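You operate a simulated robot arm through the tools that you are given. There is no shell and no other tool. Be economical: measure what you need, move in short steps, check, and stop when the job is done.

Carry out the task below with a simulated robot arm. There is one attempt and no reset: what you move stays moved.

JOB
Raise the recliner-side leaf, clear the pink-pad chair and push it in.
Fine: slide out before loading; card holder with its deck on the leaf, green napkin on the fixed board between the leaves, pad stays on the seat. Set down upright: card holder, chair with the pink pad.

The check looks at the end state, three seconds after you hand in, the way a careful person would. Anything else that was tipped, shoved, dropped, spilled or broken makes it a failure. Flat cloth is picked up by pressing the open fingertips on it (5 to 10 N) and closing them slowly along it; thin cloth reads only 2 to 8 mm in the jaws.

ROBOT AND FRAMES
A 7-joint arm with a two-finger parallel gripper on a trunk, on a base that drives. Base frame: it is fixed to the floor where the robot stands at the start and does not move with it; the origin is under the middle of the robot, x ahead of it, y to its left, z up. Readings come in m, degrees, newtons and seconds.
With the tool pointing down near the work surface it reaches from about 0.1 to 0.48 m from the robot's upright axis, wherever it stands. Its first joint turns from -115.0 to 115.0 degrees. Places, roughly: card holder [1.25, 0, 0.5]; chair with the green pad [1.5, 1, 0.5]; chair with the pink pad [1.5, -0.25, 0.5]; deck of cards [1.25, 0, 0.5]; drop-leaf table [0.9, 0.6, 0.4]; green napkin [1.5, 0, 0.5]; green seat pad [1.25, 1, 0.5]; leaf on the recliner side [1, 0.4, 0.6]; middle of the drop-leaf table [0.9, 0.6, 0.7]; pink napkin [-0.5, 2, 0.75]; pink seat pad [1.5, 0, 0.5]; ring marks [2.1, 1.9, 0]; seat of the chair with the pink pad [1.4, -0.1, 0.5]; slide on the recliner side [0.6, 0.1, 0.7]; slot of the card holder [1.3, -0.1, 0.5]; top of the leaf on the recliner side [1, 0.4, 0.6]. Payload 3.91 kg.
Tool frame: the origin (TCP) lies between the finger pads and is the grasp point; the fingertips stand 0.03 m ahead of it; z points along the fingers, y is the line along which they close. The gripper opens to 0.11 m. The fingers are 0.02 m wide and 0.01 m thick; the gripper's body (0.048 by 0.112 m) begins 0.055 m behind the TCP.
Orientation is told as [roll, pitch, yaw] about the base's x, y, z axes, in that order, counted from this pose: with the fingers straight down and closing along the base's y, the tool's x points along the base's -x, its y along +y and its z along -z.

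CONTROLS
- The arm moves only by the tool play_rows. Its argument "increments" is a list of rows, each a list of 7 numbers: the shift along the base's x, y, z in m, then the turn, a rotation vector about the base's x, y, z in degrees, then the finger opening in m, from 0 to 0.11. In form: [[dx, dy, dz, ax, ay, az, hand], ...]. A call has 1 to 10 rows; each row is the pose to reach, as a shift and turn from the pose commanded when the call began. A row lasts 0.2 s, in which the tool goes at most 0.05 m and 8.6 degrees; a call with a longer step from one row to the next is refused whole, and so is a gripper value outside its range. A pose out of reach is approached as far as the arm can. The call stops where the force on the tool passes 40 N (or 10 N more than at its start, if that is more) or the arm is blocked; 0.2 s more then pass. The fingers move at their own pace (about 0.153 m/s each) and stop on an object; they squeeze with about 45 N. The grip force told is the motor's: it shows also when the fingers shut on nothing. Time passes only in rows, and 0.2 s behind the last, so rows that repeat a pose let the fingers close. The reply holds the time, the measured pose of the TCP, the force on the tool along the base axes, the opening and the grip force, in the units named above and with some noise, with the torque about the TCP (base axes, N m) and any sound that the robot's microphone picked up, and new pictures: "show" is both (left out), scene, wrist or none.
- Cameras (640 x 400 px; columns grow to the right, rows downward): "scene" is now at [0.2143, 0.1727, 1.2696]; the picture's right is [-0.40, -0.92, 0.00], its down [-0.68, 0.30, -0.67] and it looks along [0.61, -0.27, -0.75] (base axes); focal length 214 px, centre (320, 200). "wrist" rides on the gripper at [0.072, 0.017, -0.103] in the tool frame; the picture's right is [-0.23, 0.97, 0.00], its down [-0.76, -0.18, -0.62] and it looks along [-0.61, -0.14, 0.78] (tool axes); focal length 222 px, centre (320, 200). There is no depth. A picture from a camera that has moved, and an enlarged one, comes with that camera's place and axes in the base frame and with its lens.
- move_column(by): slides the trunk up (or, below 0, down) by that many m; the arm and the scene camera ride with it, the base frame stays. It gives what a move gives, with no picture.
- steer(legs): drives the robot by 1 to 6 legs, each [ahead, left, turn to the left] in m, m and degrees, along the robot's own axes; the way and the turn of a leg run together, so that a leg with both is an arc; at most 1.5 m and 180 degrees a leg. The arm and the cameras ride along, it lands a little off, and it stops where it bumps. It gives what a move gives, and a new picture of the scene camera.
- aim_head(pan, tilt): turns the head with the scene camera to pan (to the left, within 80 degrees either way) and tilt (down, from -29 to 69), counted from straight ahead of the robot. It gives what a move gives, and a new picture of the scene camera.
- enlarge(camera, box): a new picture of the part [left, top, right, bottom] of that camera's present view, enlarged. The clock stands still meanwhile.
- finish_job(): hands the job in; it is judged then, once.

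Go step by step. Nothing tells you exact positions but the pictures and the camera data: compare them with the known pose of the tool, close in by small moves and look again before you grip or let go. The budget is 120 turns and 260 pictures, counting those below and the enlarged ones. Unless the task says otherwise, let go and move clear before handing in, and close with one line.

The tools are called after "Emit:" by a JSON object that holds its "method" and its "body". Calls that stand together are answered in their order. play_rows: Moves the arm, as the interface text tells. Its arguments: {"type":"object","properties":{"increments":{"type":"array","items":{"type":"array","items":{"type":"number"}}},"show":{"type":"string","enum":["both","scene","wrist","none"]}},"required":["increments"]} The other tools are called the same way: move_column (by) slides the trunk up or down; steer (legs) drives the base; aim_head (pan, tilt) turns the head that bears the scene camera; enlarge (camera, box) takes an enlarged picture of a part of a camera's view; finish_job () hands the job in.

At the start:

```text
t: 0.0
eef_pos: [0.6285, -0.2208, 1.0184]
orientation: [-0.1, 0.0, 0.0]
ft_force: [0.2, 0.8, 0.2]
wrist_torque: [0.02, 0.01, 0.0]
grip_width: 0.1099
grip_force: 0.0
trunk travel left (down, up): [-0.625, 0.365]
robot x, y, heading: [0.0023, 0.0044, 0.0]
head pan, tilt: [-23.7, 48.2]
```

scene: 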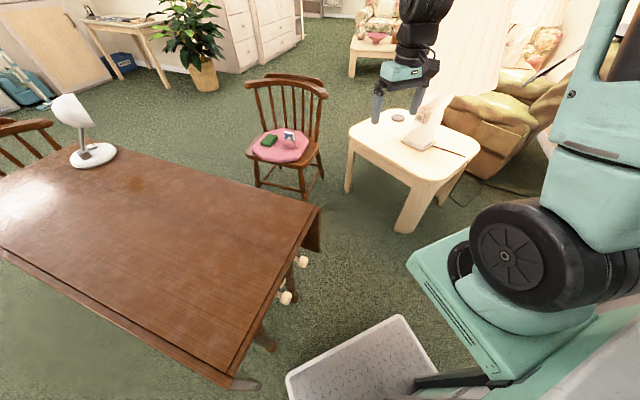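
wrist: 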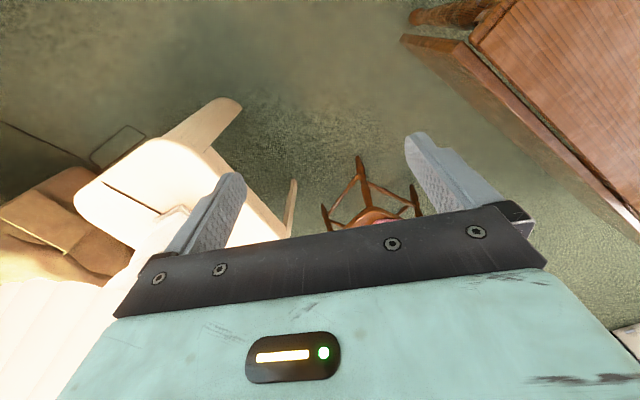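

I see the table with a lamp, the pink-pad chair with napkin and card holder, and two white knobs at the table edge. I'll look closer before moving.

Emit:
{"method": "enlarge", "body": {"camera": "scene", "box": [200, 180, 360, 400]}}

Emit:
{"method": "enlarge", "body": {"camera": "scene", "box": [230, 60, 350, 210]}}

Emit:
{"method": "aim_head", "body": {"pan": 30, "tilt": 45}}

```text
1.82 times, centred on (280, 290) of scene
camera zoom: at [0.2143, 0.1727, 1.2696], right [-0.4, -0.92, 0.0], down [-0.68, 0.3, -0.67], along [0.61, -0.27, -0.75], focal length 390 px, centre (393, 36)
```

zoom: 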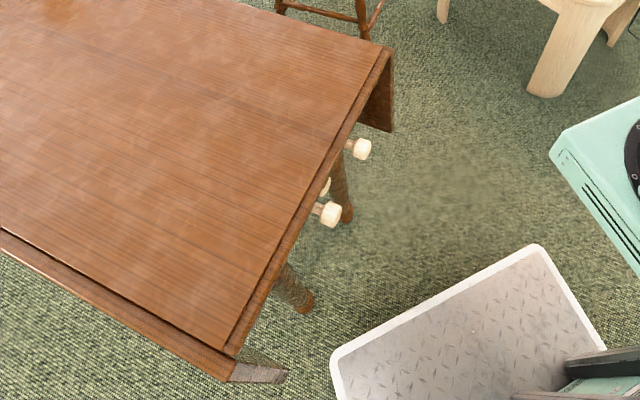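

```text
2.67 times, centred on (290, 135) of scene
camera zoom: at [0.2143, 0.1727, 1.2696], right [-0.4, -0.92, 0.0], down [-0.68, 0.3, -0.67], along [0.61, -0.27, -0.75], focal length 572 px, centre (400, 373)
```

zoom: 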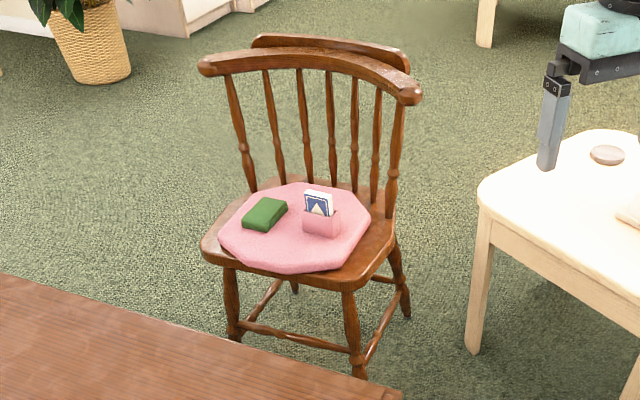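

```text
t: 1.2
eef_pos: [0.6294, -0.2215, 1.0186]
orientation: [0.0, 0.1, 0.1]
ft_force: [0.8, 0.5, -0.4]
wrist_torque: [0.01, 0.02, -0.02]
grip_width: 0.11
grip_force: 0.1
trunk travel left (down, up): [-0.625, 0.365]
robot x, y, heading: [0.0006, -0.0002, 0.1]
head pan, tilt: [30.0, 45.0]
camera scene: at [0.2128, 0.2449, 1.2742], right [0.5, -0.87, 0.0], down [-0.61, -0.35, -0.71], along [0.61, 0.35, -0.71], focal length 214 px, centre (320, 200)
```

scene: 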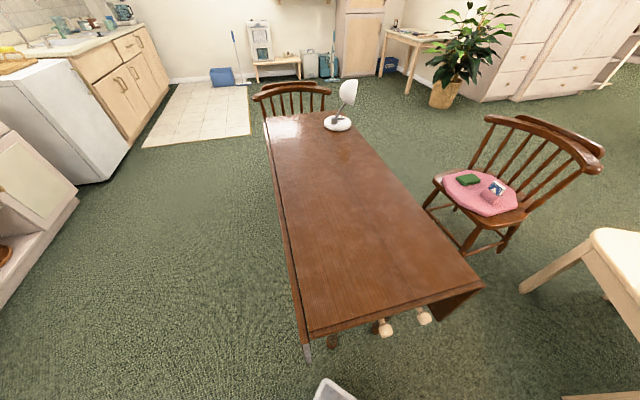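

The recliner-side leaf hangs on the long side facing the pink chair, and the end facing me has the knobs. I need a view of my own arm's mount and of the table from the side.

Emit:
{"method": "aim_head", "body": {"pan": -60, "tilt": 60}}

Emit:
{"method": "aim_head", "body": {"pan": -5, "tilt": 66}}

```text
t: 2.9
eef_pos: [0.6303, -0.2222, 1.0182]
orientation: [0.0, -0.1, 0.0]
ft_force: [-0.3, -0.7, 0.4]
wrist_torque: [-0.01, -0.01, 0.01]
grip_width: 0.1097
grip_force: 0.1
trunk travel left (down, up): [-0.625, 0.365]
robot x, y, heading: [0.0021, 0.0023, -0.1]
head pan, tilt: [-60.0, 60.0]
camera scene: at [0.1757, 0.1465, 1.2547], right [-0.87, -0.5, 0.0], down [-0.43, 0.75, -0.5], along [0.25, -0.43, -0.87], focal length 214 px, centre (320, 200)
```

scene: 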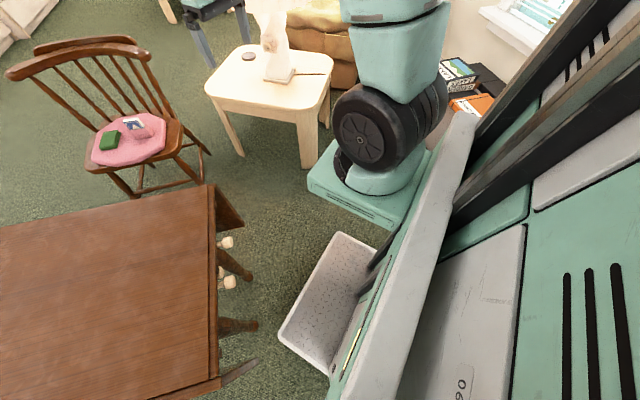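

```text
t: 4.1
eef_pos: [0.629, -0.221, 1.0172]
orientation: [0.0, 0.1, 0.0]
ft_force: [-0.3, 0.2, 0.1]
wrist_torque: [-0.03, 0.0, -0.01]
grip_width: 0.1099
grip_force: 0.0
trunk travel left (down, up): [-0.625, 0.365]
robot x, y, heading: [0.0021, -0.0007, 0.1]
head pan, tilt: [-5.0, 66.0]
camera scene: at [0.2016, 0.199, 1.2481], right [-0.09, -1.0, 0.0], down [-0.91, 0.08, -0.41], along [0.41, -0.04, -0.91], focal length 214 px, centre (320, 200)
```

scene: 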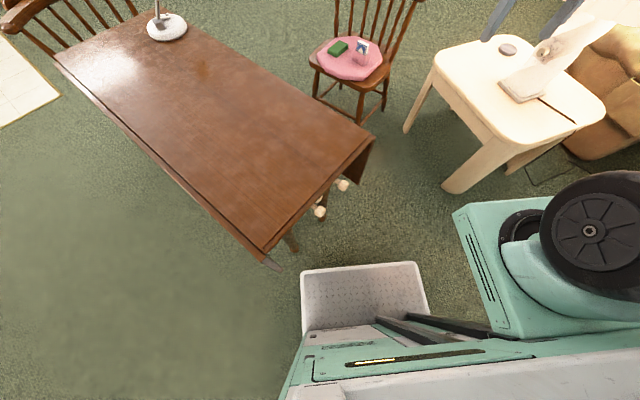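

The arm's mount axis is at about (0.25, -0.21) and the floor below the hand is clear. I'll lower the trunk to look at the table end from the side.

Emit:
{"method": "move_column", "body": {"by": -0.35}}

Emit:
{"method": "aim_head", "body": {"pan": 0, "tilt": 30}}

```text
t: 7.5
eef_pos: [0.6297, -0.2215, 0.6685]
orientation: [0.0, 0.0, 0.0]
ft_force: [1.1, 0.0, -1.5]
wrist_torque: [-0.03, 0.02, 0.0]
grip_width: 0.1099
grip_force: 0.1
trunk travel left (down, up): [-0.275, 0.715]
robot x, y, heading: [0.0016, -0.0007, 0.1]
head pan, tilt: [-5.0, 66.0]
```

```text
t: 8.6
eef_pos: [0.6296, -0.2215, 0.6678]
orientation: [0.0, -0.1, 0.1]
ft_force: [0.3, 0.8, -0.8]
wrist_torque: [-0.04, 0.0, 0.02]
grip_width: 0.1103
grip_force: 0.1
trunk travel left (down, up): [-0.275, 0.715]
robot x, y, heading: [-0.002, -0.0015, 0.1]
head pan, tilt: [0.0, 30.0]
camera scene: at [0.2328, 0.2043, 0.9467], right [0.0, -1.0, 0.0], down [-0.5, 0.0, -0.87], along [0.87, 0.0, -0.5], focal length 214 px, centre (320, 200)
```

scene: 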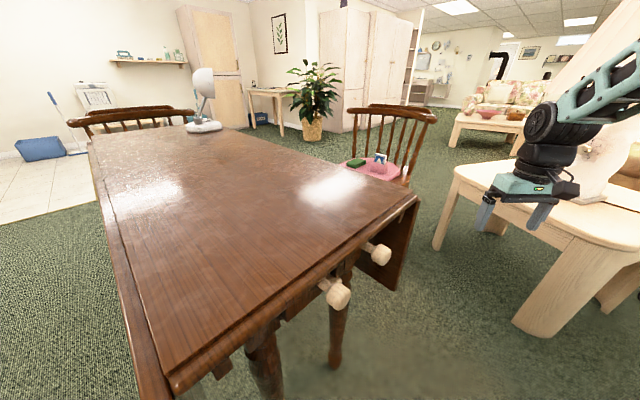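

Emit:
{"method": "enlarge", "body": {"camera": "scene", "box": [240, 180, 440, 320]}}

Emit:
{"method": "enlarge", "body": {"camera": "scene", "box": [120, 180, 440, 400]}}

```text
2.86 times, centred on (340, 250) of scene
camera zoom: at [0.2328, 0.2043, 0.9467], right [0.0, -1.0, 0.0], down [-0.5, 0.0, -0.87], along [0.87, 0.0, -0.5], focal length 613 px, centre (263, 57)
```

zoom: 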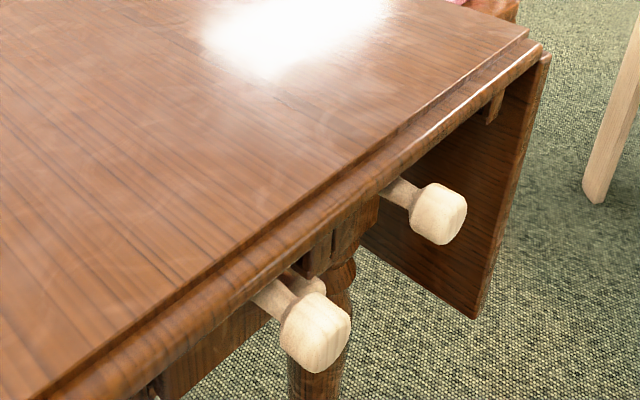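

```text
1.82 times, centred on (280, 290) of scene
camera zoom: at [0.2328, 0.2043, 0.9467], right [0.0, -1.0, 0.0], down [-0.5, 0.0, -0.87], along [0.87, 0.0, -0.5], focal length 390 px, centre (393, 36)
```

zoom: 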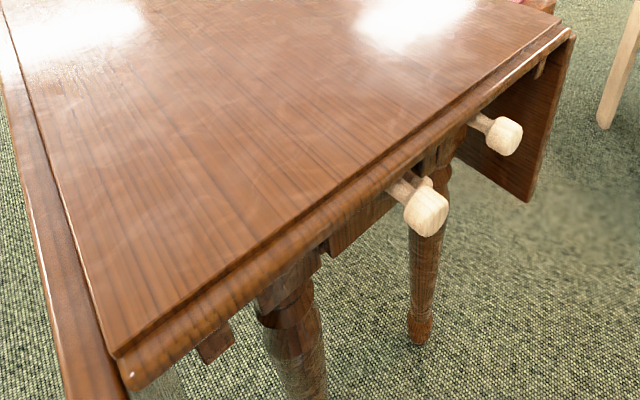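

Emit:
{"method": "move_column", "body": {"by": -0.25}}

Emit:
{"method": "aim_head", "body": {"pan": -5, "tilt": 8}}

Emit:
{"method": "enlarge", "body": {"camera": "scene", "box": [160, 120, 400, 290]}}

```text
t: 11.1
eef_pos: [0.6282, -0.2219, 0.4178]
orientation: [0.0, 0.0, -0.1]
ft_force: [-0.3, 0.1, -0.5]
wrist_torque: [-0.03, 0.01, -0.02]
grip_width: 0.1098
grip_force: 0.1
trunk travel left (down, up): [-0.025, 0.965]
robot x, y, heading: [0.0029, -0.0008, -0.0]
head pan, tilt: [0.0, 30.0]
```

```text
t: 12.0
eef_pos: [0.6293, -0.2199, 0.4174]
orientation: [0.0, 0.0, 0.0]
ft_force: [-0.1, 1.0, -0.5]
wrist_torque: [0.01, -0.02, 0.03]
grip_width: 0.1098
grip_force: 0.0
trunk travel left (down, up): [-0.025, 0.965]
robot x, y, heading: [-0.0009, 0.0015, 0.0]
head pan, tilt: [-5.0, 8.0]
camera scene: at [0.2346, 0.1962, 0.7323], right [-0.09, -1.0, 0.0], down [-0.14, 0.01, -0.99], along [0.99, -0.09, -0.14], focal length 214 px, centre (320, 200)
```

scene: 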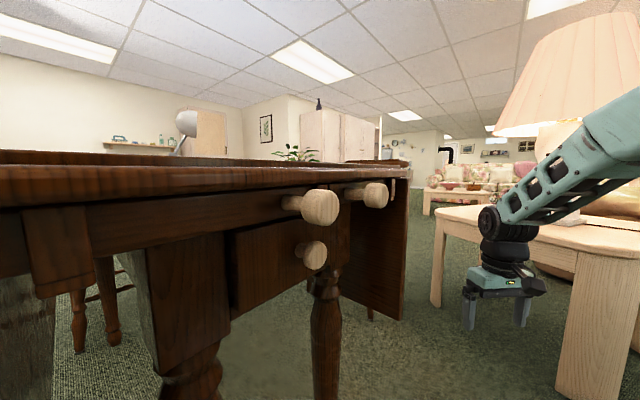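

```text
2.35 times, centred on (280, 205) of scene
camera zoom: at [0.2346, 0.1962, 0.7323], right [-0.09, -1.0, 0.0], down [-0.14, 0.01, -0.99], along [0.99, -0.09, -0.14], focal length 505 px, centre (414, 188)
```

zoom: 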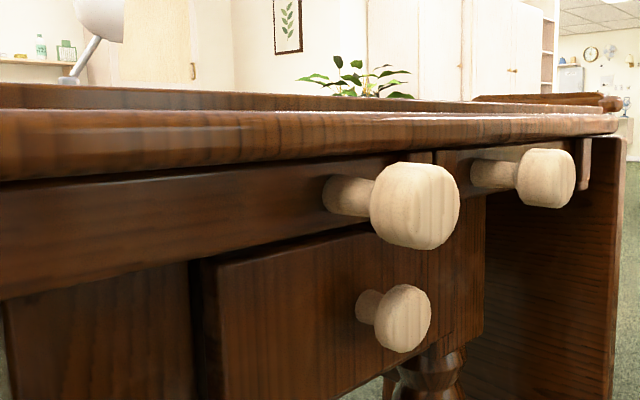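

The end shows two transverse slide bars with face knobs (and a drawer below); the right bar is the recliner-side slide, to be pushed sideways by its knob. I'll check the tray/own front and the gripper clearance with a look down.

Emit:
{"method": "aim_head", "body": {"pan": -20, "tilt": 68}}

```text
t: 13.3
eef_pos: [0.6297, -0.2223, 0.4181]
orientation: [-0.1, -0.1, 0.0]
ft_force: [-0.2, 0.2, -0.3]
wrist_torque: [-0.02, -0.03, 0.0]
grip_width: 0.1101
grip_force: 0.1
trunk travel left (down, up): [-0.025, 0.965]
robot x, y, heading: [0.0005, 0.0036, -0.1]
head pan, tilt: [-20.0, 68.0]
camera scene: at [0.1959, 0.1848, 0.6461], right [-0.34, -0.94, 0.0], down [-0.87, 0.32, -0.38], along [0.35, -0.13, -0.93], focal length 214 px, centre (320, 200)
```

scene: 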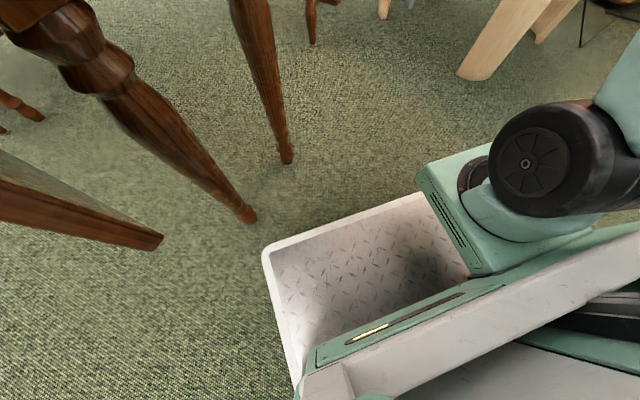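

The base tray is low (z≈0.1), so clearance is fine. I estimate the recliner-side knob at (0.482, 0.107, 0.702); I'll raise the trunk and bring the hand above it, turned so that the fingers close along the slide's travel (0.7,-0.7).

Emit:
{"method": "move_column", "body": {"by": 0.42}}

Emit:
{"method": "play_rows", "body": {"increments": [[-0.015, 0.033, 0, 0, 0, 5, 0.11], [-0.03, 0.066, 0, 0, 0, 10, 0.11], [-0.045, 0.1, 0, 0, 0, 15, 0.11], [-0.06, 0.133, 0, 0, 0, 20, 0.11], [-0.075, 0.166, 0, 0, 0, 25, 0.11], [-0.09, 0.2, 0, 0, 0, 30, 0.11], [-0.105, 0.233, 0, 0, 0, 35, 0.11], [-0.12, 0.266, 0, 0, 0, 40, 0.11], [-0.135, 0.3, 0, 0, 0, 45, 0.11], [-0.15, 0.326, 0, 0, 0, 45, 0.11]], "show": "both"}}

```text
refused: 0.42 is not a number from -0.4 to 0.4
```

```text
t: 15.5
eef_pos: [0.4773, 0.1064, 0.4183]
orientation: [0.0, 0.0, 44.9]
ft_force: [-1.3, 2.0, 0.5]
wrist_torque: [-0.01, 0.02, -0.01]
grip_width: 0.1097
grip_force: 0.0
trunk travel left (down, up): [-0.025, 0.965]
robot x, y, heading: [0.0019, -0.002, -0.1]
head pan, tilt: [-20.0, 68.0]
camera scene: at [0.1958, 0.1848, 0.6461], right [-0.34, -0.94, 0.0], down [-0.87, 0.32, -0.37], along [0.35, -0.13, -0.93], focal length 214 px, centre (320, 200)
camera wrist: at [0.414, 0.0665, 0.5211], right [-0.53, 0.85, 0.0], down [0.66, 0.41, 0.62], along [0.53, 0.33, -0.78], focal length 222 px, centre (320, 200)
```

scene: 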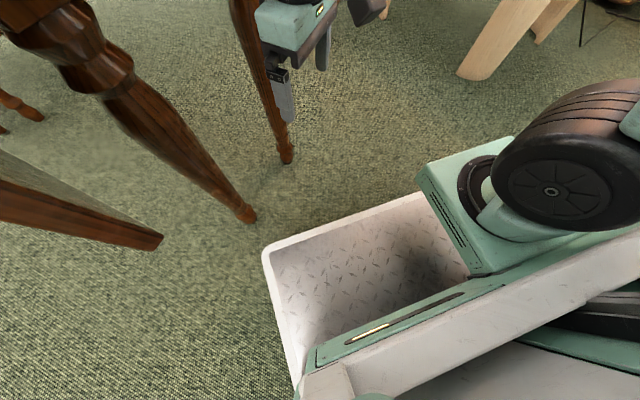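
wrist: 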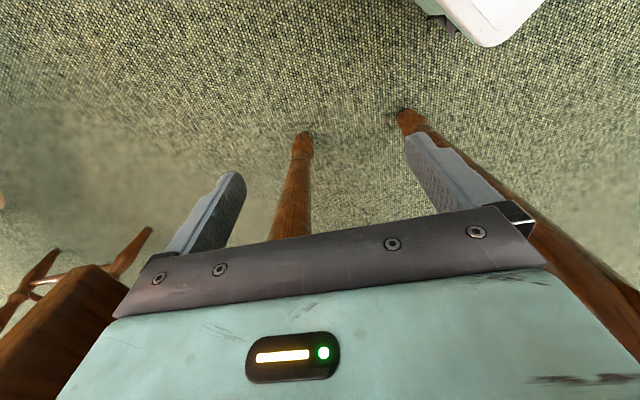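

The trunk step was refused, so the hand went low beside the table end without touching anything. I'll retrace exactly and then raise.

Emit:
{"method": "play_rows", "body": {"increments": [[0.015, -0.026, 0, 0, 0, 0, 0.11], [0.03, -0.06, 0, 0, 0, -5, 0.11], [0.045, -0.093, 0, 0, 0, -10, 0.11], [0.06, -0.126, 0, 0, 0, -15, 0.11], [0.075, -0.16, 0, 0, 0, -20, 0.11], [0.09, -0.193, 0, 0, 0, -25, 0.11], [0.105, -0.226, 0, 0, 0, -30, 0.11], [0.12, -0.26, 0, 0, 0, -35, 0.11], [0.135, -0.293, 0, 0, 0, -40, 0.11], [0.15, -0.326, 0, 0, 0, -45, 0.11]], "show": "none"}}

Emit:
{"method": "move_column", "body": {"by": 0.4}}

Emit:
{"method": "aim_head", "body": {"pan": 0, "tilt": 55}}

```text
t: 17.7
eef_pos: [0.6291, -0.2208, 0.4176]
orientation: [0.1, 0.0, 0.0]
ft_force: [-0.4, -0.3, -0.1]
wrist_torque: [-0.04, 0.0, -0.01]
grip_width: 0.1098
grip_force: 0.1
trunk travel left (down, up): [-0.025, 0.965]
robot x, y, heading: [-0.0016, 0.0027, 0.1]
head pan, tilt: [-20.0, 68.0]
```

```text
t: 21.5
eef_pos: [0.6279, -0.2207, 0.8164]
orientation: [0.0, 0.0, 0.0]
ft_force: [-0.1, -0.3, -0.1]
wrist_torque: [0.02, -0.02, -0.02]
grip_width: 0.11
grip_force: 0.0
trunk travel left (down, up): [-0.425, 0.565]
robot x, y, heading: [-0.0002, -0.0011, -0.0]
head pan, tilt: [-20.0, 68.0]
```

```text
t: 22.4
eef_pos: [0.6285, -0.2209, 0.818]
orientation: [-0.1, 0.0, 0.1]
ft_force: [-0.2, -0.7, -0.2]
wrist_torque: [0.03, -0.02, 0.0]
grip_width: 0.1098
grip_force: 0.1
trunk travel left (down, up): [-0.425, 0.565]
robot x, y, heading: [-0.0015, 0.0038, -0.3]
head pan, tilt: [0.0, 55.0]
camera scene: at [0.2144, 0.2042, 1.0607], right [0.0, -1.0, 0.0], down [-0.82, 0.0, -0.57], along [0.57, 0.0, -0.82], focal length 214 px, centre (320, 200)
```

scene: 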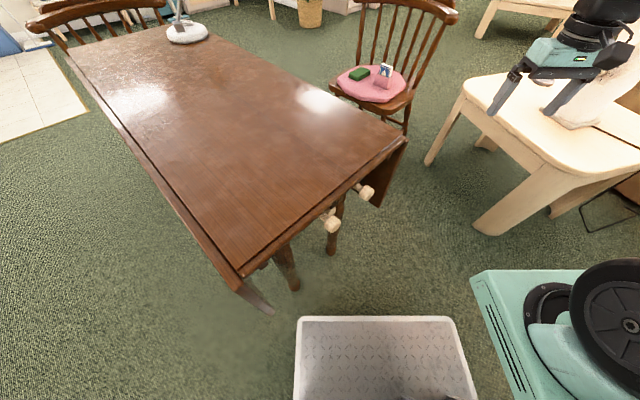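

Knob confirmed at about (0.483, 0.107, 0.702). Now the hand goes over it at z 0.818.

Emit:
{"method": "play_rows", "body": {"increments": [[-0.015, 0.033, 0, 0, 0, 5, 0.11], [-0.03, 0.066, 0, 0, 0, 10, 0.11], [-0.045, 0.1, 0, 0, 0, 15, 0.11], [-0.06, 0.133, 0, 0, 0, 20, 0.11], [-0.075, 0.166, 0, 0, 0, 25, 0.11], [-0.09, 0.2, 0, 0, 0, 30, 0.11], [-0.105, 0.233, 0, 0, 0, 35, 0.11], [-0.12, 0.266, 0, 0, 0, 40, 0.11], [-0.135, 0.3, 0, 0, 0, 45, 0.11], [-0.146, 0.328, 0, 0, 0, 45, 0.11]], "show": "both"}}

```text
t: 24.6
eef_pos: [0.482, 0.1079, 0.8159]
orientation: [0.0, 0.0, 45.0]
ft_force: [0.0, -0.9, -1.0]
wrist_torque: [0.02, -0.01, 0.0]
grip_width: 0.11
grip_force: 0.1
trunk travel left (down, up): [-0.425, 0.565]
robot x, y, heading: [0.0023, 0.0023, 0.0]
head pan, tilt: [0.0, 55.0]
camera scene: at [0.2145, 0.2042, 1.0608], right [0.0, -1.0, 0.0], down [-0.82, 0.0, -0.57], along [0.57, 0.0, -0.82], focal length 214 px, centre (320, 200)
camera wrist: at [0.4192, 0.0676, 0.9197], right [-0.53, 0.85, 0.0], down [0.66, 0.41, 0.62], along [0.53, 0.33, -0.78], focal length 222 px, centre (320, 200)
```

scene: 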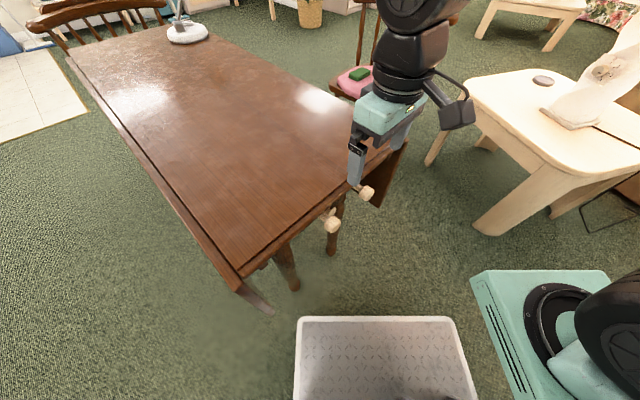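
wrist: 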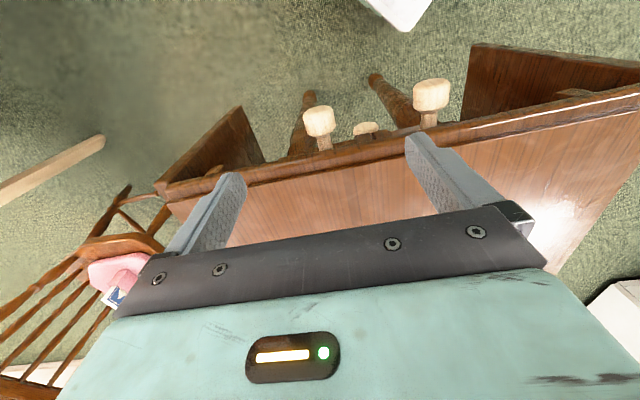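

Wrist view agrees on the knob location. I lower the open fingers around it and close to a loose straddle.

Emit:
{"method": "play_rows", "body": {"increments": [[0, 0, -0.04, 0, 0, 0, 0.11], [0, 0, -0.08, 0, 0, 0, 0.11], [0, 0, -0.11, 0, 0, 0, 0.11], [0, 0, -0.11, 0, 0, 0, 0.05], [0, 0, -0.11, 0, 0, 0, 0.05]], "show": "both"}}

```text
t: 25.8
eef_pos: [0.483, 0.1058, 0.7058]
orientation: [0.1, 0.0, 45.0]
ft_force: [0.0, 0.3, -1.1]
wrist_torque: [0.01, 0.02, 0.01]
grip_width: 0.05
grip_force: 0.1
trunk travel left (down, up): [-0.425, 0.565]
robot x, y, heading: [0.0005, -0.0017, 0.1]
head pan, tilt: [0.0, 55.0]
camera scene: at [0.2144, 0.2043, 1.0607], right [0.0, -1.0, 0.0], down [-0.82, 0.0, -0.57], along [0.57, 0.0, -0.82], focal length 214 px, centre (320, 200)
camera wrist: at [0.4193, 0.0662, 0.8108], right [-0.53, 0.85, 0.0], down [0.66, 0.41, 0.62], along [0.53, 0.33, -0.78], focal length 222 px, centre (320, 200)
```

scene: 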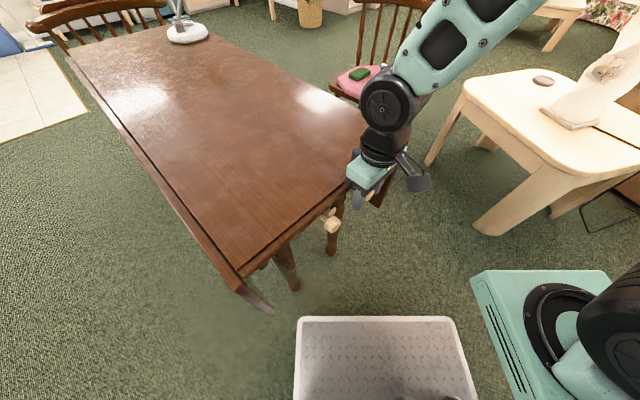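
wrist: 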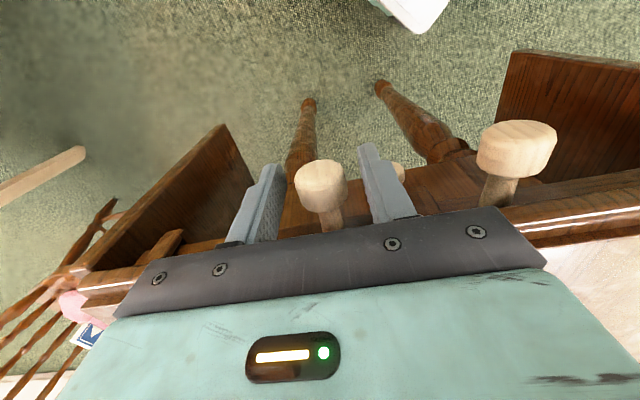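

Fingers straddle the knob. I push it gently along the slide direction and watch the force.

Emit:
{"method": "play_rows", "body": {"increments": [[0.01, -0.0105, 0, 0, 0, 0, 0.05], [0.02, -0.021, 0, 0, 0, 0, 0.05], [0.03, -0.0315, 0, 0, 0, 0, 0.05]], "show": "wrist"}}

```text
t: 26.5
eef_pos: [0.5009, 0.0889, 0.7065]
orientation: [0.5, -0.1, 45.7]
ft_force: [-21.2, 21.4, 1.4]
wrist_torque: [0.21, 0.09, -0.29]
grip_width: 0.0651
grip_force: 15.3
trunk travel left (down, up): [-0.425, 0.565]
robot x, y, heading: [-0.0029, -0.0003, 0.3]
head pan, tilt: [0.0, 55.0]
stopped in row 3: the force on the tool passed its limit at 46 N (the readings are from after the stop); the commanded pose is now the measured one
camera wrist: at [0.4387, 0.0468, 0.8109], right [-0.54, 0.84, 0.01], down [0.66, 0.42, 0.62], along [0.52, 0.34, -0.78], focal length 222 px, centre (320, 200)
```

wrist: 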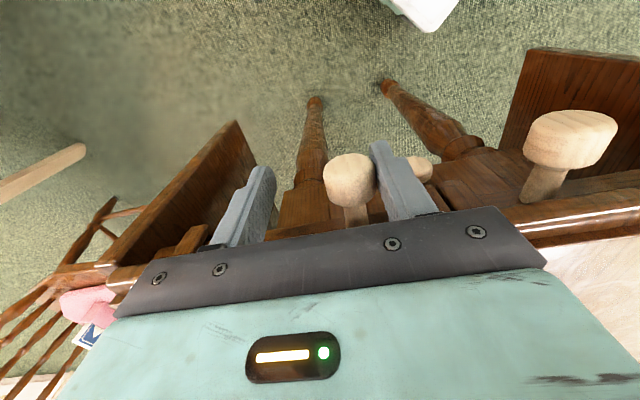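

The slide is blocked by the hanging leaf (about 30 N), so the leaf must go up first. I back off, lift, and move to the free area by the corner to turn the hand horizontal along the table's length.

Emit:
{"method": "play_rows", "body": {"increments": [[-0.012, 0.012, 0, 0, 0, 0, 0.07], [-0.012, 0.012, 0, 0, 0, 0, 0.11], [-0.012, 0.012, 0.04, 0, 0, 0, 0.11], [-0.012, 0.012, 0.08, 0, 0, 0, 0.11], [-0.012, 0.012, 0.115, 0, 0, 0, 0.11], [-0.005, -0.035, 0.115, 0, 0, 0, 0.11], [0.005, -0.08, 0.115, 0, 0, 0, 0.11], [0.015, -0.127, 0.115, 0, 0, 0, 0.11], [0.028, -0.174, 0.115, 0, 0, 0, 0.11], [0.04, -0.22, 0.115, 0, 0, 0, 0.0]], "show": "none"}}

Emit:
{"method": "play_rows", "body": {"increments": [[0, 0, 0, 6, -6, 0, 0], [0, 0, 0, 12, -12, 0, 0], [0, 0, 0, 18, -18, 0, 0], [0, 0, 0, 24, -24, 0, 0], [0, 0, 0, 30, -30, 0, 0], [0, 0, 0, 36, -36, 0, 0], [0, 0, 0, 42, -42, 0, 0], [0, 0, 0, 48, -48, 0, 0], [0, 0, 0, 54, -54, 0, 0], [0, 0, 0, 60, -60, 0, 0]], "show": "both"}}

```text
t: 28.7
eef_pos: [0.5451, -0.1322, 0.8209]
orientation: [0.3, 0.1, 45.4]
ft_force: [0.0, -1.0, -1.1]
wrist_torque: [-0.05, 0.01, 0.01]
grip_width: 0.0
grip_force: 10.2
trunk travel left (down, up): [-0.425, 0.565]
robot x, y, heading: [-0.0025, 0.0004, 0.4]
head pan, tilt: [0.0, 55.0]
```

```text
t: 30.9
eef_pos: [0.5733, -0.1625, 0.8223]
orientation: [-2.8, -82.9, 48.2]
ft_force: [-0.4, -0.4, -0.6]
wrist_torque: [0.0, 0.02, 0.03]
grip_width: 0.0001
grip_force: 37.5
out of reach, approached as far as the arm can: row 6, 7, 8, 9, 10
trunk travel left (down, up): [-0.425, 0.565]
robot x, y, heading: [-0.0012, -0.0015, 0.2]
head pan, tilt: [0.0, 55.0]
camera scene: at [0.214, 0.2047, 1.0608], right [0.0, -1.0, 0.0], down [-0.82, 0.0, -0.57], along [0.57, 0.0, -0.82], focal length 214 px, centre (320, 200)
camera wrist: at [0.4837, -0.2311, 0.7631], right [-0.67, 0.7, 0.22], down [-0.25, -0.49, 0.83], along [0.7, 0.51, 0.51], focal length 222 px, centre (320, 200)
```

scene: 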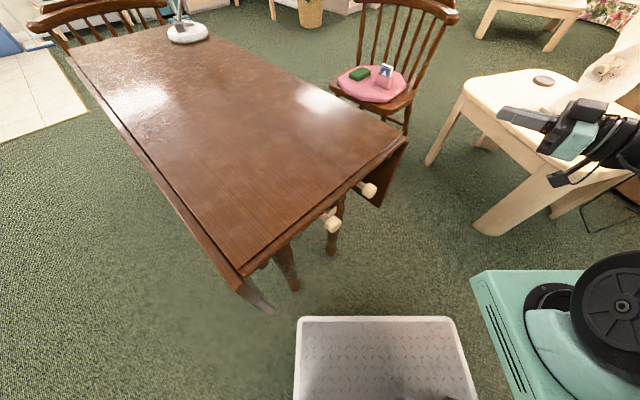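
wrist: 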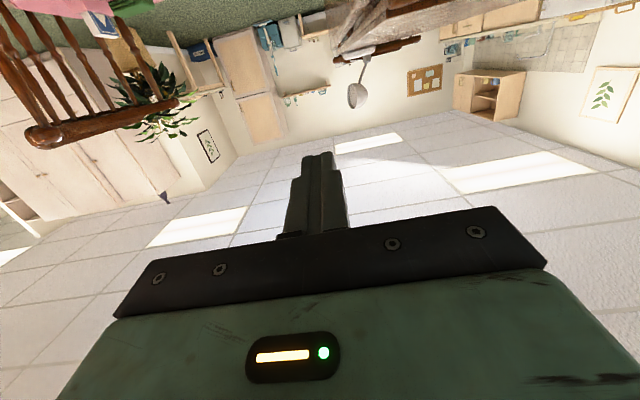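

The hand is nearly horizontal along the table's length. I lower the trunk so the finger rod is at the height of the leaf's lower part.

Emit:
{"method": "move_column", "body": {"by": -0.32}}

Emit:
{"method": "aim_head", "body": {"pan": -20, "tilt": 25}}

```text
t: 34.1
eef_pos: [0.5731, -0.1617, 0.5016]
orientation: [-2.4, -82.6, 47.7]
ft_force: [0.1, -0.4, -0.9]
wrist_torque: [-0.04, 0.03, 0.03]
grip_width: 0.0
grip_force: 37.6
trunk travel left (down, up): [-0.105, 0.885]
robot x, y, heading: [-0.0013, 0.0005, -0.0]
head pan, tilt: [0.0, 55.0]
```

```text
t: 35.0
eef_pos: [0.5737, -0.1618, 0.5023]
orientation: [-2.4, -82.6, 47.8]
ft_force: [-0.1, 0.1, -0.6]
wrist_torque: [0.01, -0.03, 0.01]
grip_width: 0.0
grip_force: 37.4
trunk travel left (down, up): [-0.105, 0.885]
robot x, y, heading: [-0.0009, 0.0019, -0.3]
head pan, tilt: [-20.0, 25.0]
camera scene: at [0.2285, 0.1733, 0.7847], right [-0.34, -0.94, 0.0], down [-0.4, 0.14, -0.91], along [0.85, -0.31, -0.42], focal length 214 px, centre (320, 200)
```

scene: 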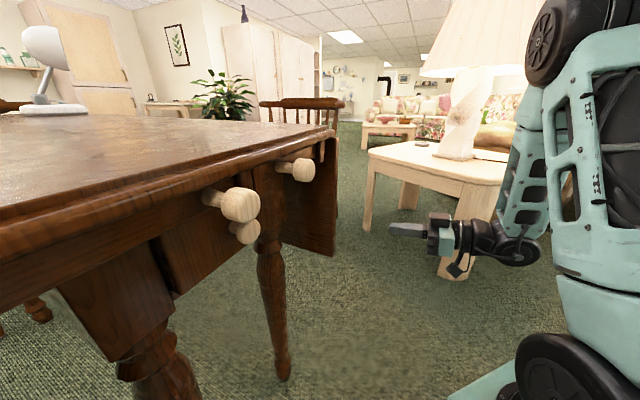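

Emit:
{"method": "enlarge", "body": {"camera": "scene", "box": [220, 120, 460, 270]}}

```text
2.67 times, centred on (340, 195) of scene
camera zoom: at [0.2285, 0.1733, 0.7847], right [-0.34, -0.94, 0.0], down [-0.4, 0.14, -0.91], along [0.85, -0.31, -0.42], focal length 572 px, centre (267, 213)
```

zoom: 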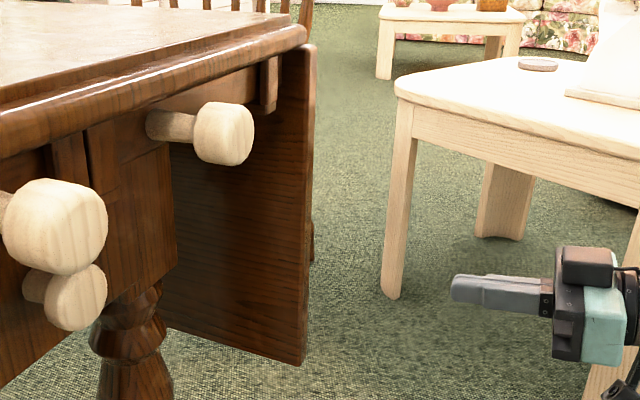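

The leaf's near corner is at (0.63,-0.005), bottom z≈0.417, hinge z≈0.715. I bring the finger rod to a pre-entry spot in front of the inner side of the leaf.

Emit:
{"method": "play_rows", "body": {"increments": [[-0.01, 0.03, -0.008, 0, 0, 0, 0], [-0.02, 0.06, -0.016, 0, 0, 0, 0], [-0.03, 0.09, -0.024, 0, 0, 0, 0], [-0.042, 0.122, -0.032, 0, 0, 0, 0]], "show": "scene"}}

```text
t: 36.0
eef_pos: [0.6163, -0.0844, 0.4521]
orientation: [-2.9, -82.8, 48.3]
ft_force: [-0.2, -0.7, -0.3]
wrist_torque: [0.0, -0.01, -0.04]
grip_width: 0.0001
grip_force: 37.5
out of reach, approached as far as the arm can: row 1, 2, 3, 4
trunk travel left (down, up): [-0.105, 0.885]
robot x, y, heading: [-0.0001, 0.0019, -0.0]
head pan, tilt: [-20.0, 25.0]
camera scene: at [0.2285, 0.1732, 0.7848], right [-0.34, -0.94, 0.0], down [-0.4, 0.14, -0.91], along [0.85, -0.31, -0.42], focal length 214 px, centre (320, 200)
```

scene: 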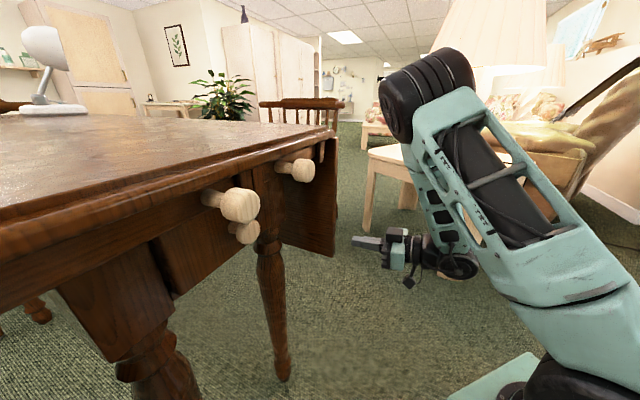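

This orientation is too close to the arm's axis here. I'll shift the base right about 0.26 m, where floor is clear, so the arm reaches the leaf end from further away.

Emit:
{"method": "steer", "body": {"legs": [[0.01, -0.26, 0]]}}

```text
t: 37.9
eef_pos: [0.6277, -0.3479, 0.452]
orientation: [-2.4, -82.7, 47.9]
ft_force: [0.5, -0.9, -0.2]
wrist_torque: [0.02, 0.0, 0.02]
grip_width: 0.0002
grip_force: 37.4
trunk travel left (down, up): [-0.105, 0.885]
robot x, y, heading: [0.0099, -0.2624, 0.3]
head pan, tilt: [-20.0, 25.0]
camera scene: at [0.2387, -0.0894, 0.7848], right [-0.34, -0.94, 0.0], down [-0.4, 0.14, -0.91], along [0.85, -0.31, -0.42], focal length 214 px, centre (320, 200)
```

scene: 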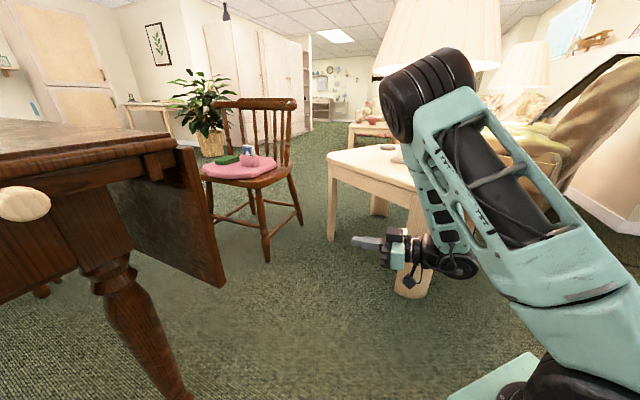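

Emit:
{"method": "play_rows", "body": {"increments": [[-0.012, 0.038, 0, 0, 0, 0, 0], [-0.024, 0.076, 0, 0, 0, 0, 0], [-0.036, 0.115, 0, 0, 0, 0, 0], [-0.048, 0.154, 0.005, 0, 0, 0, 0], [-0.06, 0.192, 0.01, 0, 0, 0, 0], [-0.073, 0.231, 0.013, 0, 0, 0, 0], [-0.085, 0.27, 0.013, 0, 0, 0, 0], [-0.097, 0.308, 0.013, 0, 0, 0, 0]], "show": "scene"}}

```text
t: 39.7
eef_pos: [0.6134, -0.0993, 0.4592]
orientation: [-1.5, -82.7, 47.6]
ft_force: [0.2, -1.0, -1.6]
wrist_torque: [-0.02, -0.01, -0.01]
grip_width: 0.0
grip_force: 37.7
out of reach, approached as far as the arm can: row 1, 2, 3, 4, 5, 6, 7, 8
trunk travel left (down, up): [-0.105, 0.885]
robot x, y, heading: [0.0132, -0.263, 0.2]
head pan, tilt: [-20.0, 25.0]
camera scene: at [0.2386, -0.0894, 0.7847], right [-0.34, -0.94, 0.0], down [-0.4, 0.14, -0.91], along [0.85, -0.31, -0.42], focal length 214 px, centre (320, 200)
```

scene: 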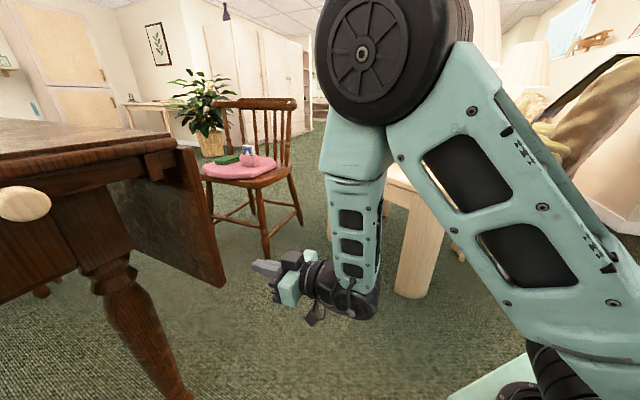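

The full horizontal pose is limited by the wrist, so I'll tilt the tool about 25° downward to free it and see where it lands.

Emit:
{"method": "play_rows", "body": {"increments": [[0, 0, 0, -5, 5, 0, 0], [0, 0, 0, -10, 10, 0, 0], [0, 0, 0, -15, 15, 0, 0], [0, 0, 0, -18, 18, 0, 0], [0, 0, 0, -18, 18, 0, 0]], "show": "none"}}

```text
t: 40.9
eef_pos: [0.6157, -0.0972, 0.4581]
orientation: [-0.1, -57.3, 45.7]
ft_force: [-0.4, 1.5, 0.1]
wrist_torque: [0.0, 0.0, 0.03]
grip_width: 0.0
grip_force: 38.0
trunk travel left (down, up): [-0.105, 0.885]
robot x, y, heading: [0.011, -0.2637, 0.1]
head pan, tilt: [-20.0, 25.0]
```

Emit:
{"method": "play_rows", "body": {"increments": [[-0.028, 0.018, 0, 0, 0, 0, 0], [-0.057, 0.037, 0.004, 0, 0, 0, 0], [-0.085, 0.057, 0.008, 0, 0, 0, 0]], "show": "both"}}

```text
t: 41.7
eef_pos: [0.5355, -0.0449, 0.4684]
orientation: [0.7, -57.7, 44.0]
ft_force: [-0.4, -0.9, 0.0]
wrist_torque: [0.0, -0.01, 0.0]
grip_width: 0.0
grip_force: 37.8
trunk travel left (down, up): [-0.105, 0.885]
robot x, y, heading: [0.009, -0.2608, -0.1]
head pan, tilt: [-20.0, 25.0]
camera scene: at [0.2381, -0.0922, 0.7864], right [-0.37, -0.93, 0.0], down [-0.38, 0.15, -0.91], along [0.85, -0.34, -0.41], focal length 214 px, centre (320, 200)
camera wrist: at [0.4335, -0.1227, 0.4628], right [-0.6, 0.78, 0.2], down [0.04, -0.22, 0.98], along [0.8, 0.59, 0.09], focal length 222 px, centre (320, 200)
```

scene: 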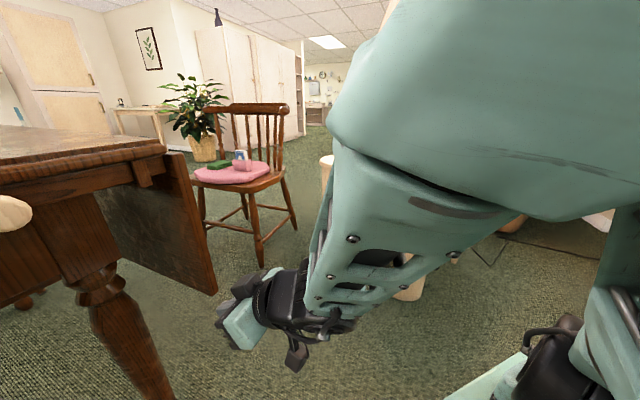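
wrist: 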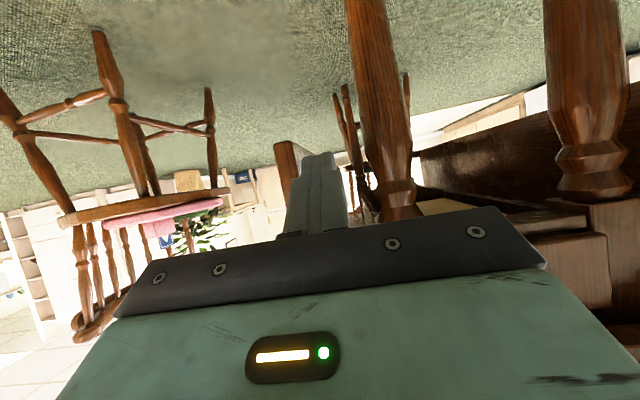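

The arm's upper link is crowding the head in this stance. I'll swing the hand back to straight ahead, and then re-park the robot facing along the table (45°), with the leaf end straight in front of the arm.

Emit:
{"method": "play_rows", "body": {"increments": [[0.019, -0.039, 0, 0, 0, -5, 0], [0.038, -0.079, 0, 0, 0, -10, 0], [0.058, -0.118, 0, 0, 0, -15, 0], [0.078, -0.158, 0, 0, 0, -20, 0], [0.097, -0.197, 0, 0, 0, -25, 0], [0.117, -0.236, 0, 0, 0, -30, 0], [0.136, -0.276, 0, 0, 0, -35, 0], [0.155, -0.315, 0, 0, 0, -40, 0], [0.175, -0.355, 0, 0, 0, -45, 0]], "show": "none"}}

Emit:
{"method": "aim_head", "body": {"pan": -20, "tilt": 30}}

```text
t: 43.7
eef_pos: [0.7069, -0.3965, 0.4638]
orientation: [-0.1, -57.3, 0.6]
ft_force: [-0.2, 0.2, 0.0]
wrist_torque: [0.01, 0.02, -0.02]
grip_width: 0.0
grip_force: 37.4
out of reach, approached as far as the arm can: row 1, 2, 3, 4, 5, 6, 7
trunk travel left (down, up): [-0.105, 0.885]
robot x, y, heading: [0.0079, -0.2627, 0.1]
head pan, tilt: [-20.0, 25.0]
```

```text
t: 44.4
eef_pos: [0.707, -0.3965, 0.4632]
orientation: [-0.1, -57.3, 0.6]
ft_force: [-0.9, 0.0, -0.4]
wrist_torque: [-0.03, 0.01, 0.0]
grip_width: 0.0
grip_force: 38.3
trunk travel left (down, up): [-0.105, 0.885]
robot x, y, heading: [0.0071, -0.2632, 0.3]
head pan, tilt: [-20.0, 30.0]
camera scene: at [0.2371, -0.0888, 0.7768], right [-0.34, -0.94, 0.0], down [-0.47, 0.17, -0.87], along [0.81, -0.3, -0.5], focal length 214 px, centre (320, 200)
```

scene: 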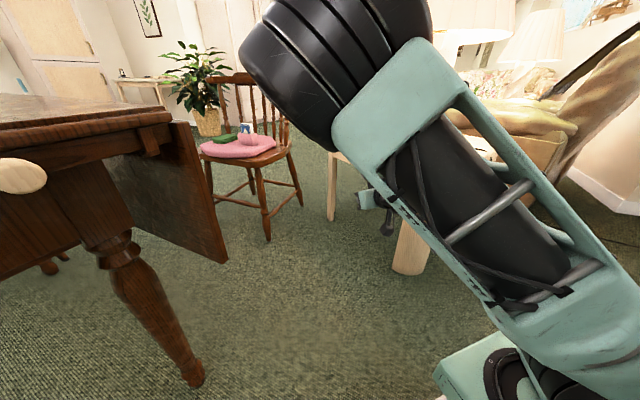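

Emit:
{"method": "steer", "body": {"legs": [[-0.087, -0.267, 0], [0, 0, 45]]}}

```text
t: 48.4
eef_pos: [0.5091, -0.1291, 0.463]
orientation: [-0.2, -57.3, 46.0]
ft_force: [1.2, 0.3, 0.0]
wrist_torque: [0.04, 0.0, 0.02]
grip_width: 0.0
grip_force: 37.4
trunk travel left (down, up): [-0.105, 0.885]
robot x, y, heading: [-0.0722, -0.5313, 45.7]
head pan, tilt: [-20.0, 30.0]
camera scene: at [-0.0403, -0.2486, 0.7768], right [0.43, -0.9, 0.0], down [-0.45, -0.21, -0.87], along [0.78, 0.37, -0.5], focal length 214 px, centre (320, 200)
```

scene: 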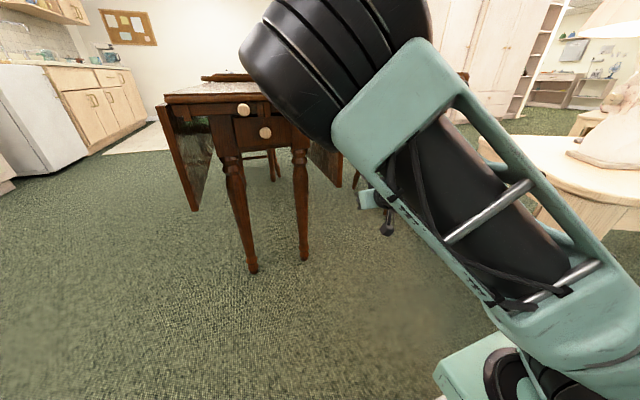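

Emit:
{"method": "play_rows", "body": {"increments": [[0.01, 0.04, 0, 0, 0, 0, 0], [0.02, 0.08, 0.005, 0, 0, 0, 0]], "show": "both"}}

```text
t: 49.0
eef_pos: [0.5305, -0.0537, 0.4706]
orientation: [-0.2, -57.3, 45.9]
ft_force: [-0.4, 0.6, -0.1]
wrist_torque: [0.02, -0.01, 0.0]
grip_width: 0.0
grip_force: 37.8
trunk travel left (down, up): [-0.105, 0.885]
robot x, y, heading: [-0.0742, -0.5314, 45.6]
head pan, tilt: [-20.0, 30.0]
camera scene: at [-0.0402, -0.2486, 0.7768], right [0.43, -0.9, 0.0], down [-0.45, -0.21, -0.87], along [0.78, 0.37, -0.5], focal length 214 px, centre (320, 200)
camera wrist: at [0.4307, -0.1325, 0.4653], right [-0.61, 0.77, 0.19], down [0.05, -0.2, 0.98], along [0.79, 0.61, 0.09], focal length 222 px, centre (320, 200)
```

scene: 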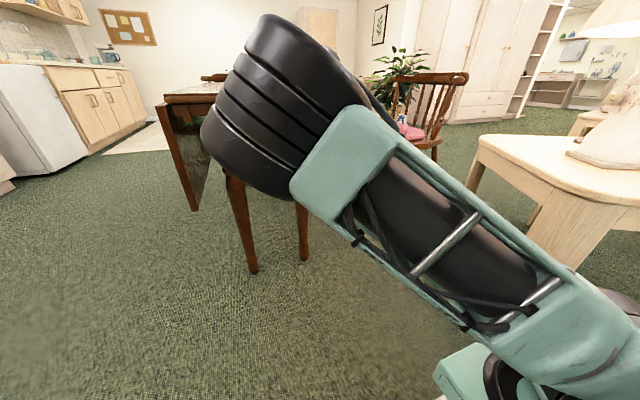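
wrist: 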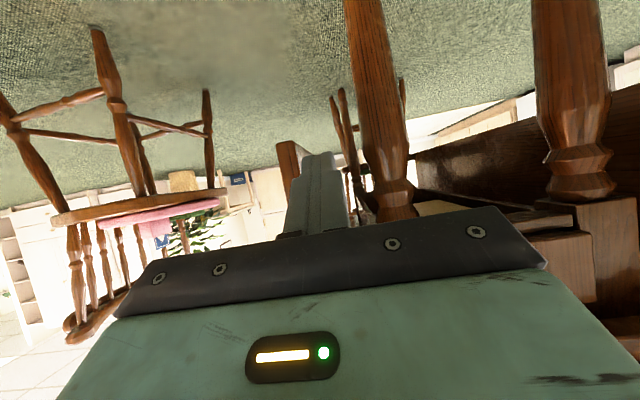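

The wrist view (upside down) shows the rod between the leaf's lower corner and the leg. I insert it along the table's length.

Emit:
{"method": "play_rows", "body": {"increments": [[0.012, 0.033, 0, 0, 0, 0, 0], [0.032, 0.053, 0, 0, 0, 0, 0], [0.053, 0.072, 0, 0, 0, 0, 0], [0.074, 0.088, 0, 0, 0, 0, 0]], "show": "wrist"}}

```text
t: 50.0
eef_pos: [0.6031, 0.0357, 0.4702]
orientation: [0.0, -57.4, 45.9]
ft_force: [1.0, -0.1, -0.3]
wrist_torque: [0.01, -0.02, 0.02]
grip_width: 0.0
grip_force: 38.1
trunk travel left (down, up): [-0.105, 0.885]
robot x, y, heading: [-0.0781, -0.5312, 45.5]
head pan, tilt: [-20.0, 30.0]
camera wrist: at [0.5038, -0.0434, 0.4656], right [-0.61, 0.77, 0.19], down [0.05, -0.2, 0.98], along [0.79, 0.61, 0.09], focal length 222 px, centre (320, 200)
```

wrist: 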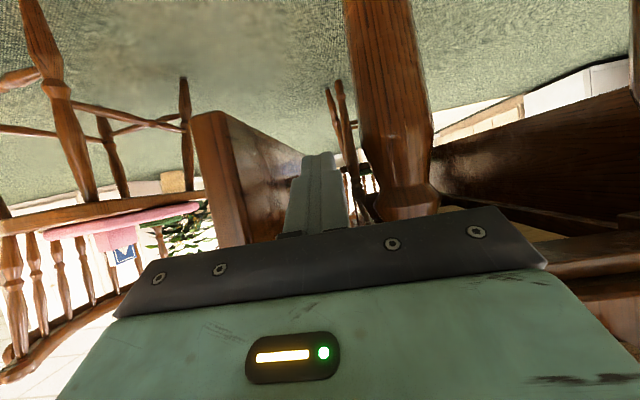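

The rod is inside the leaf with clearance on both sides. I sweep it outward and up along the leaf's arc, first half.

Emit:
{"method": "play_rows", "body": {"increments": [[0.0207, -0.0218, 0, 0, 0, 0, 0], [0.0449, -0.0471, -0.001, 0, 0, 0, 0], [0.067, -0.0703, 0.005, 0, 0, 0, 0], [0.0876, -0.0921, 0.015, 0, 0, 0, 0], [0.1083, -0.1138, 0.029, 0, 0, 0, 0], [0.1266, -0.133, 0.047, 0, 0, 0, 0]], "show": "both"}}

```text
t: 51.4
eef_pos: [0.7304, -0.097, 0.5131]
orientation: [-0.1, -57.2, 45.9]
ft_force: [-8.7, 0.6, -2.0]
wrist_torque: [0.04, -0.2, -0.16]
grip_width: 0.0002
grip_force: 38.1
trunk travel left (down, up): [-0.105, 0.885]
robot x, y, heading: [-0.0722, -0.5314, 45.6]
head pan, tilt: [-20.0, 30.0]
camera scene: at [-0.0405, -0.2485, 0.7767], right [0.43, -0.9, 0.0], down [-0.45, -0.21, -0.87], along [0.78, 0.37, -0.5], focal length 214 px, centre (320, 200)
camera wrist: at [0.6309, -0.1755, 0.5097], right [-0.61, 0.77, 0.19], down [0.05, -0.2, 0.98], along [0.79, 0.61, 0.09], focal length 222 px, centre (320, 200)
```

scene: 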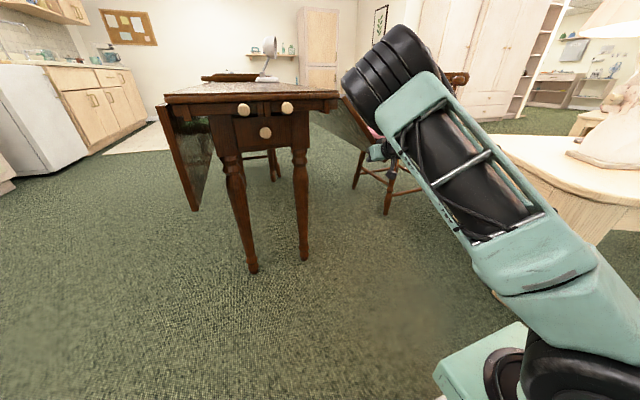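
wrist: 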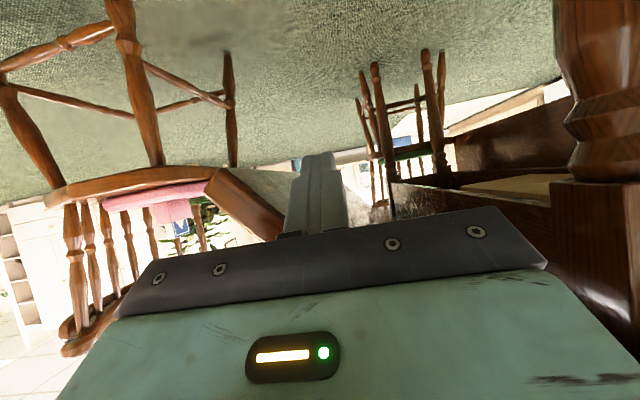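

The leaf is swinging up at about 45°, clear of the chair. I continue the arc.

Emit:
{"method": "play_rows", "body": {"increments": [[0.022, -0.023, 0.029, 0, 0, 0, 0], [0.0355, -0.0373, 0.052, 0, 0, 0, 0], [0.0483, -0.0508, 0.081, 0, 0, 0, 0], [0.0569, -0.0598, 0.109, 0, 0, 0, 0], [0.0624, -0.0656, 0.133, 0, 0, 0, 0], [0.0655, -0.0689, 0.154, 0, 0, 0, 0]], "show": "both"}}

```text
t: 52.8
eef_pos: [0.7953, -0.1661, 0.6697]
orientation: [-0.1, -57.3, 46.0]
ft_force: [-6.8, 0.6, -7.0]
wrist_torque: [0.11, -0.06, -0.08]
grip_width: 0.0002
grip_force: 37.4
trunk travel left (down, up): [-0.105, 0.885]
robot x, y, heading: [-0.0728, -0.5312, 45.3]
head pan, tilt: [-20.0, 30.0]
camera scene: at [-0.0402, -0.2485, 0.7767], right [0.43, -0.9, 0.0], down [-0.45, -0.21, -0.87], along [0.78, 0.37, -0.5], focal length 214 px, centre (320, 200)
camera wrist: at [0.6965, -0.246, 0.6656], right [-0.61, 0.77, 0.19], down [0.05, -0.2, 0.98], along [0.79, 0.61, 0.09], focal length 222 px, centre (320, 200)
```

scene: 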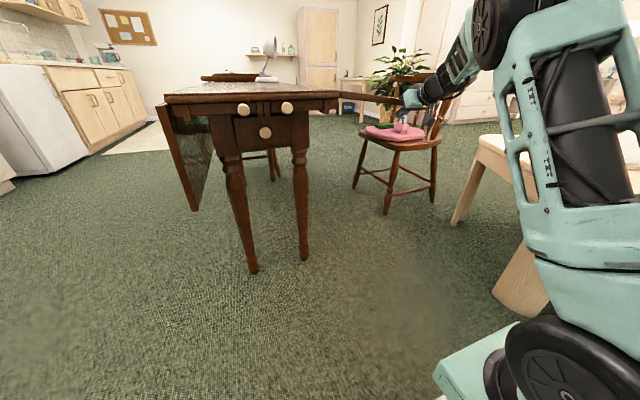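
wrist: 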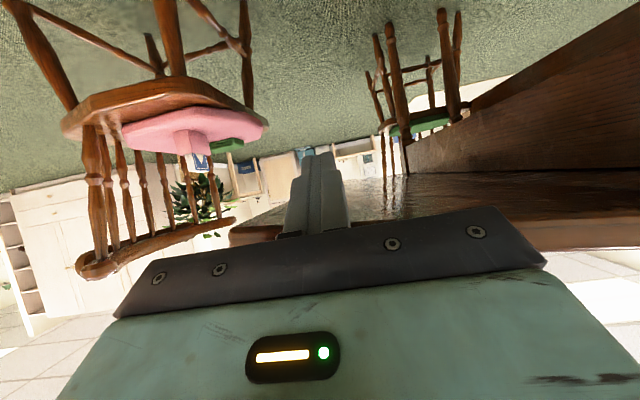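

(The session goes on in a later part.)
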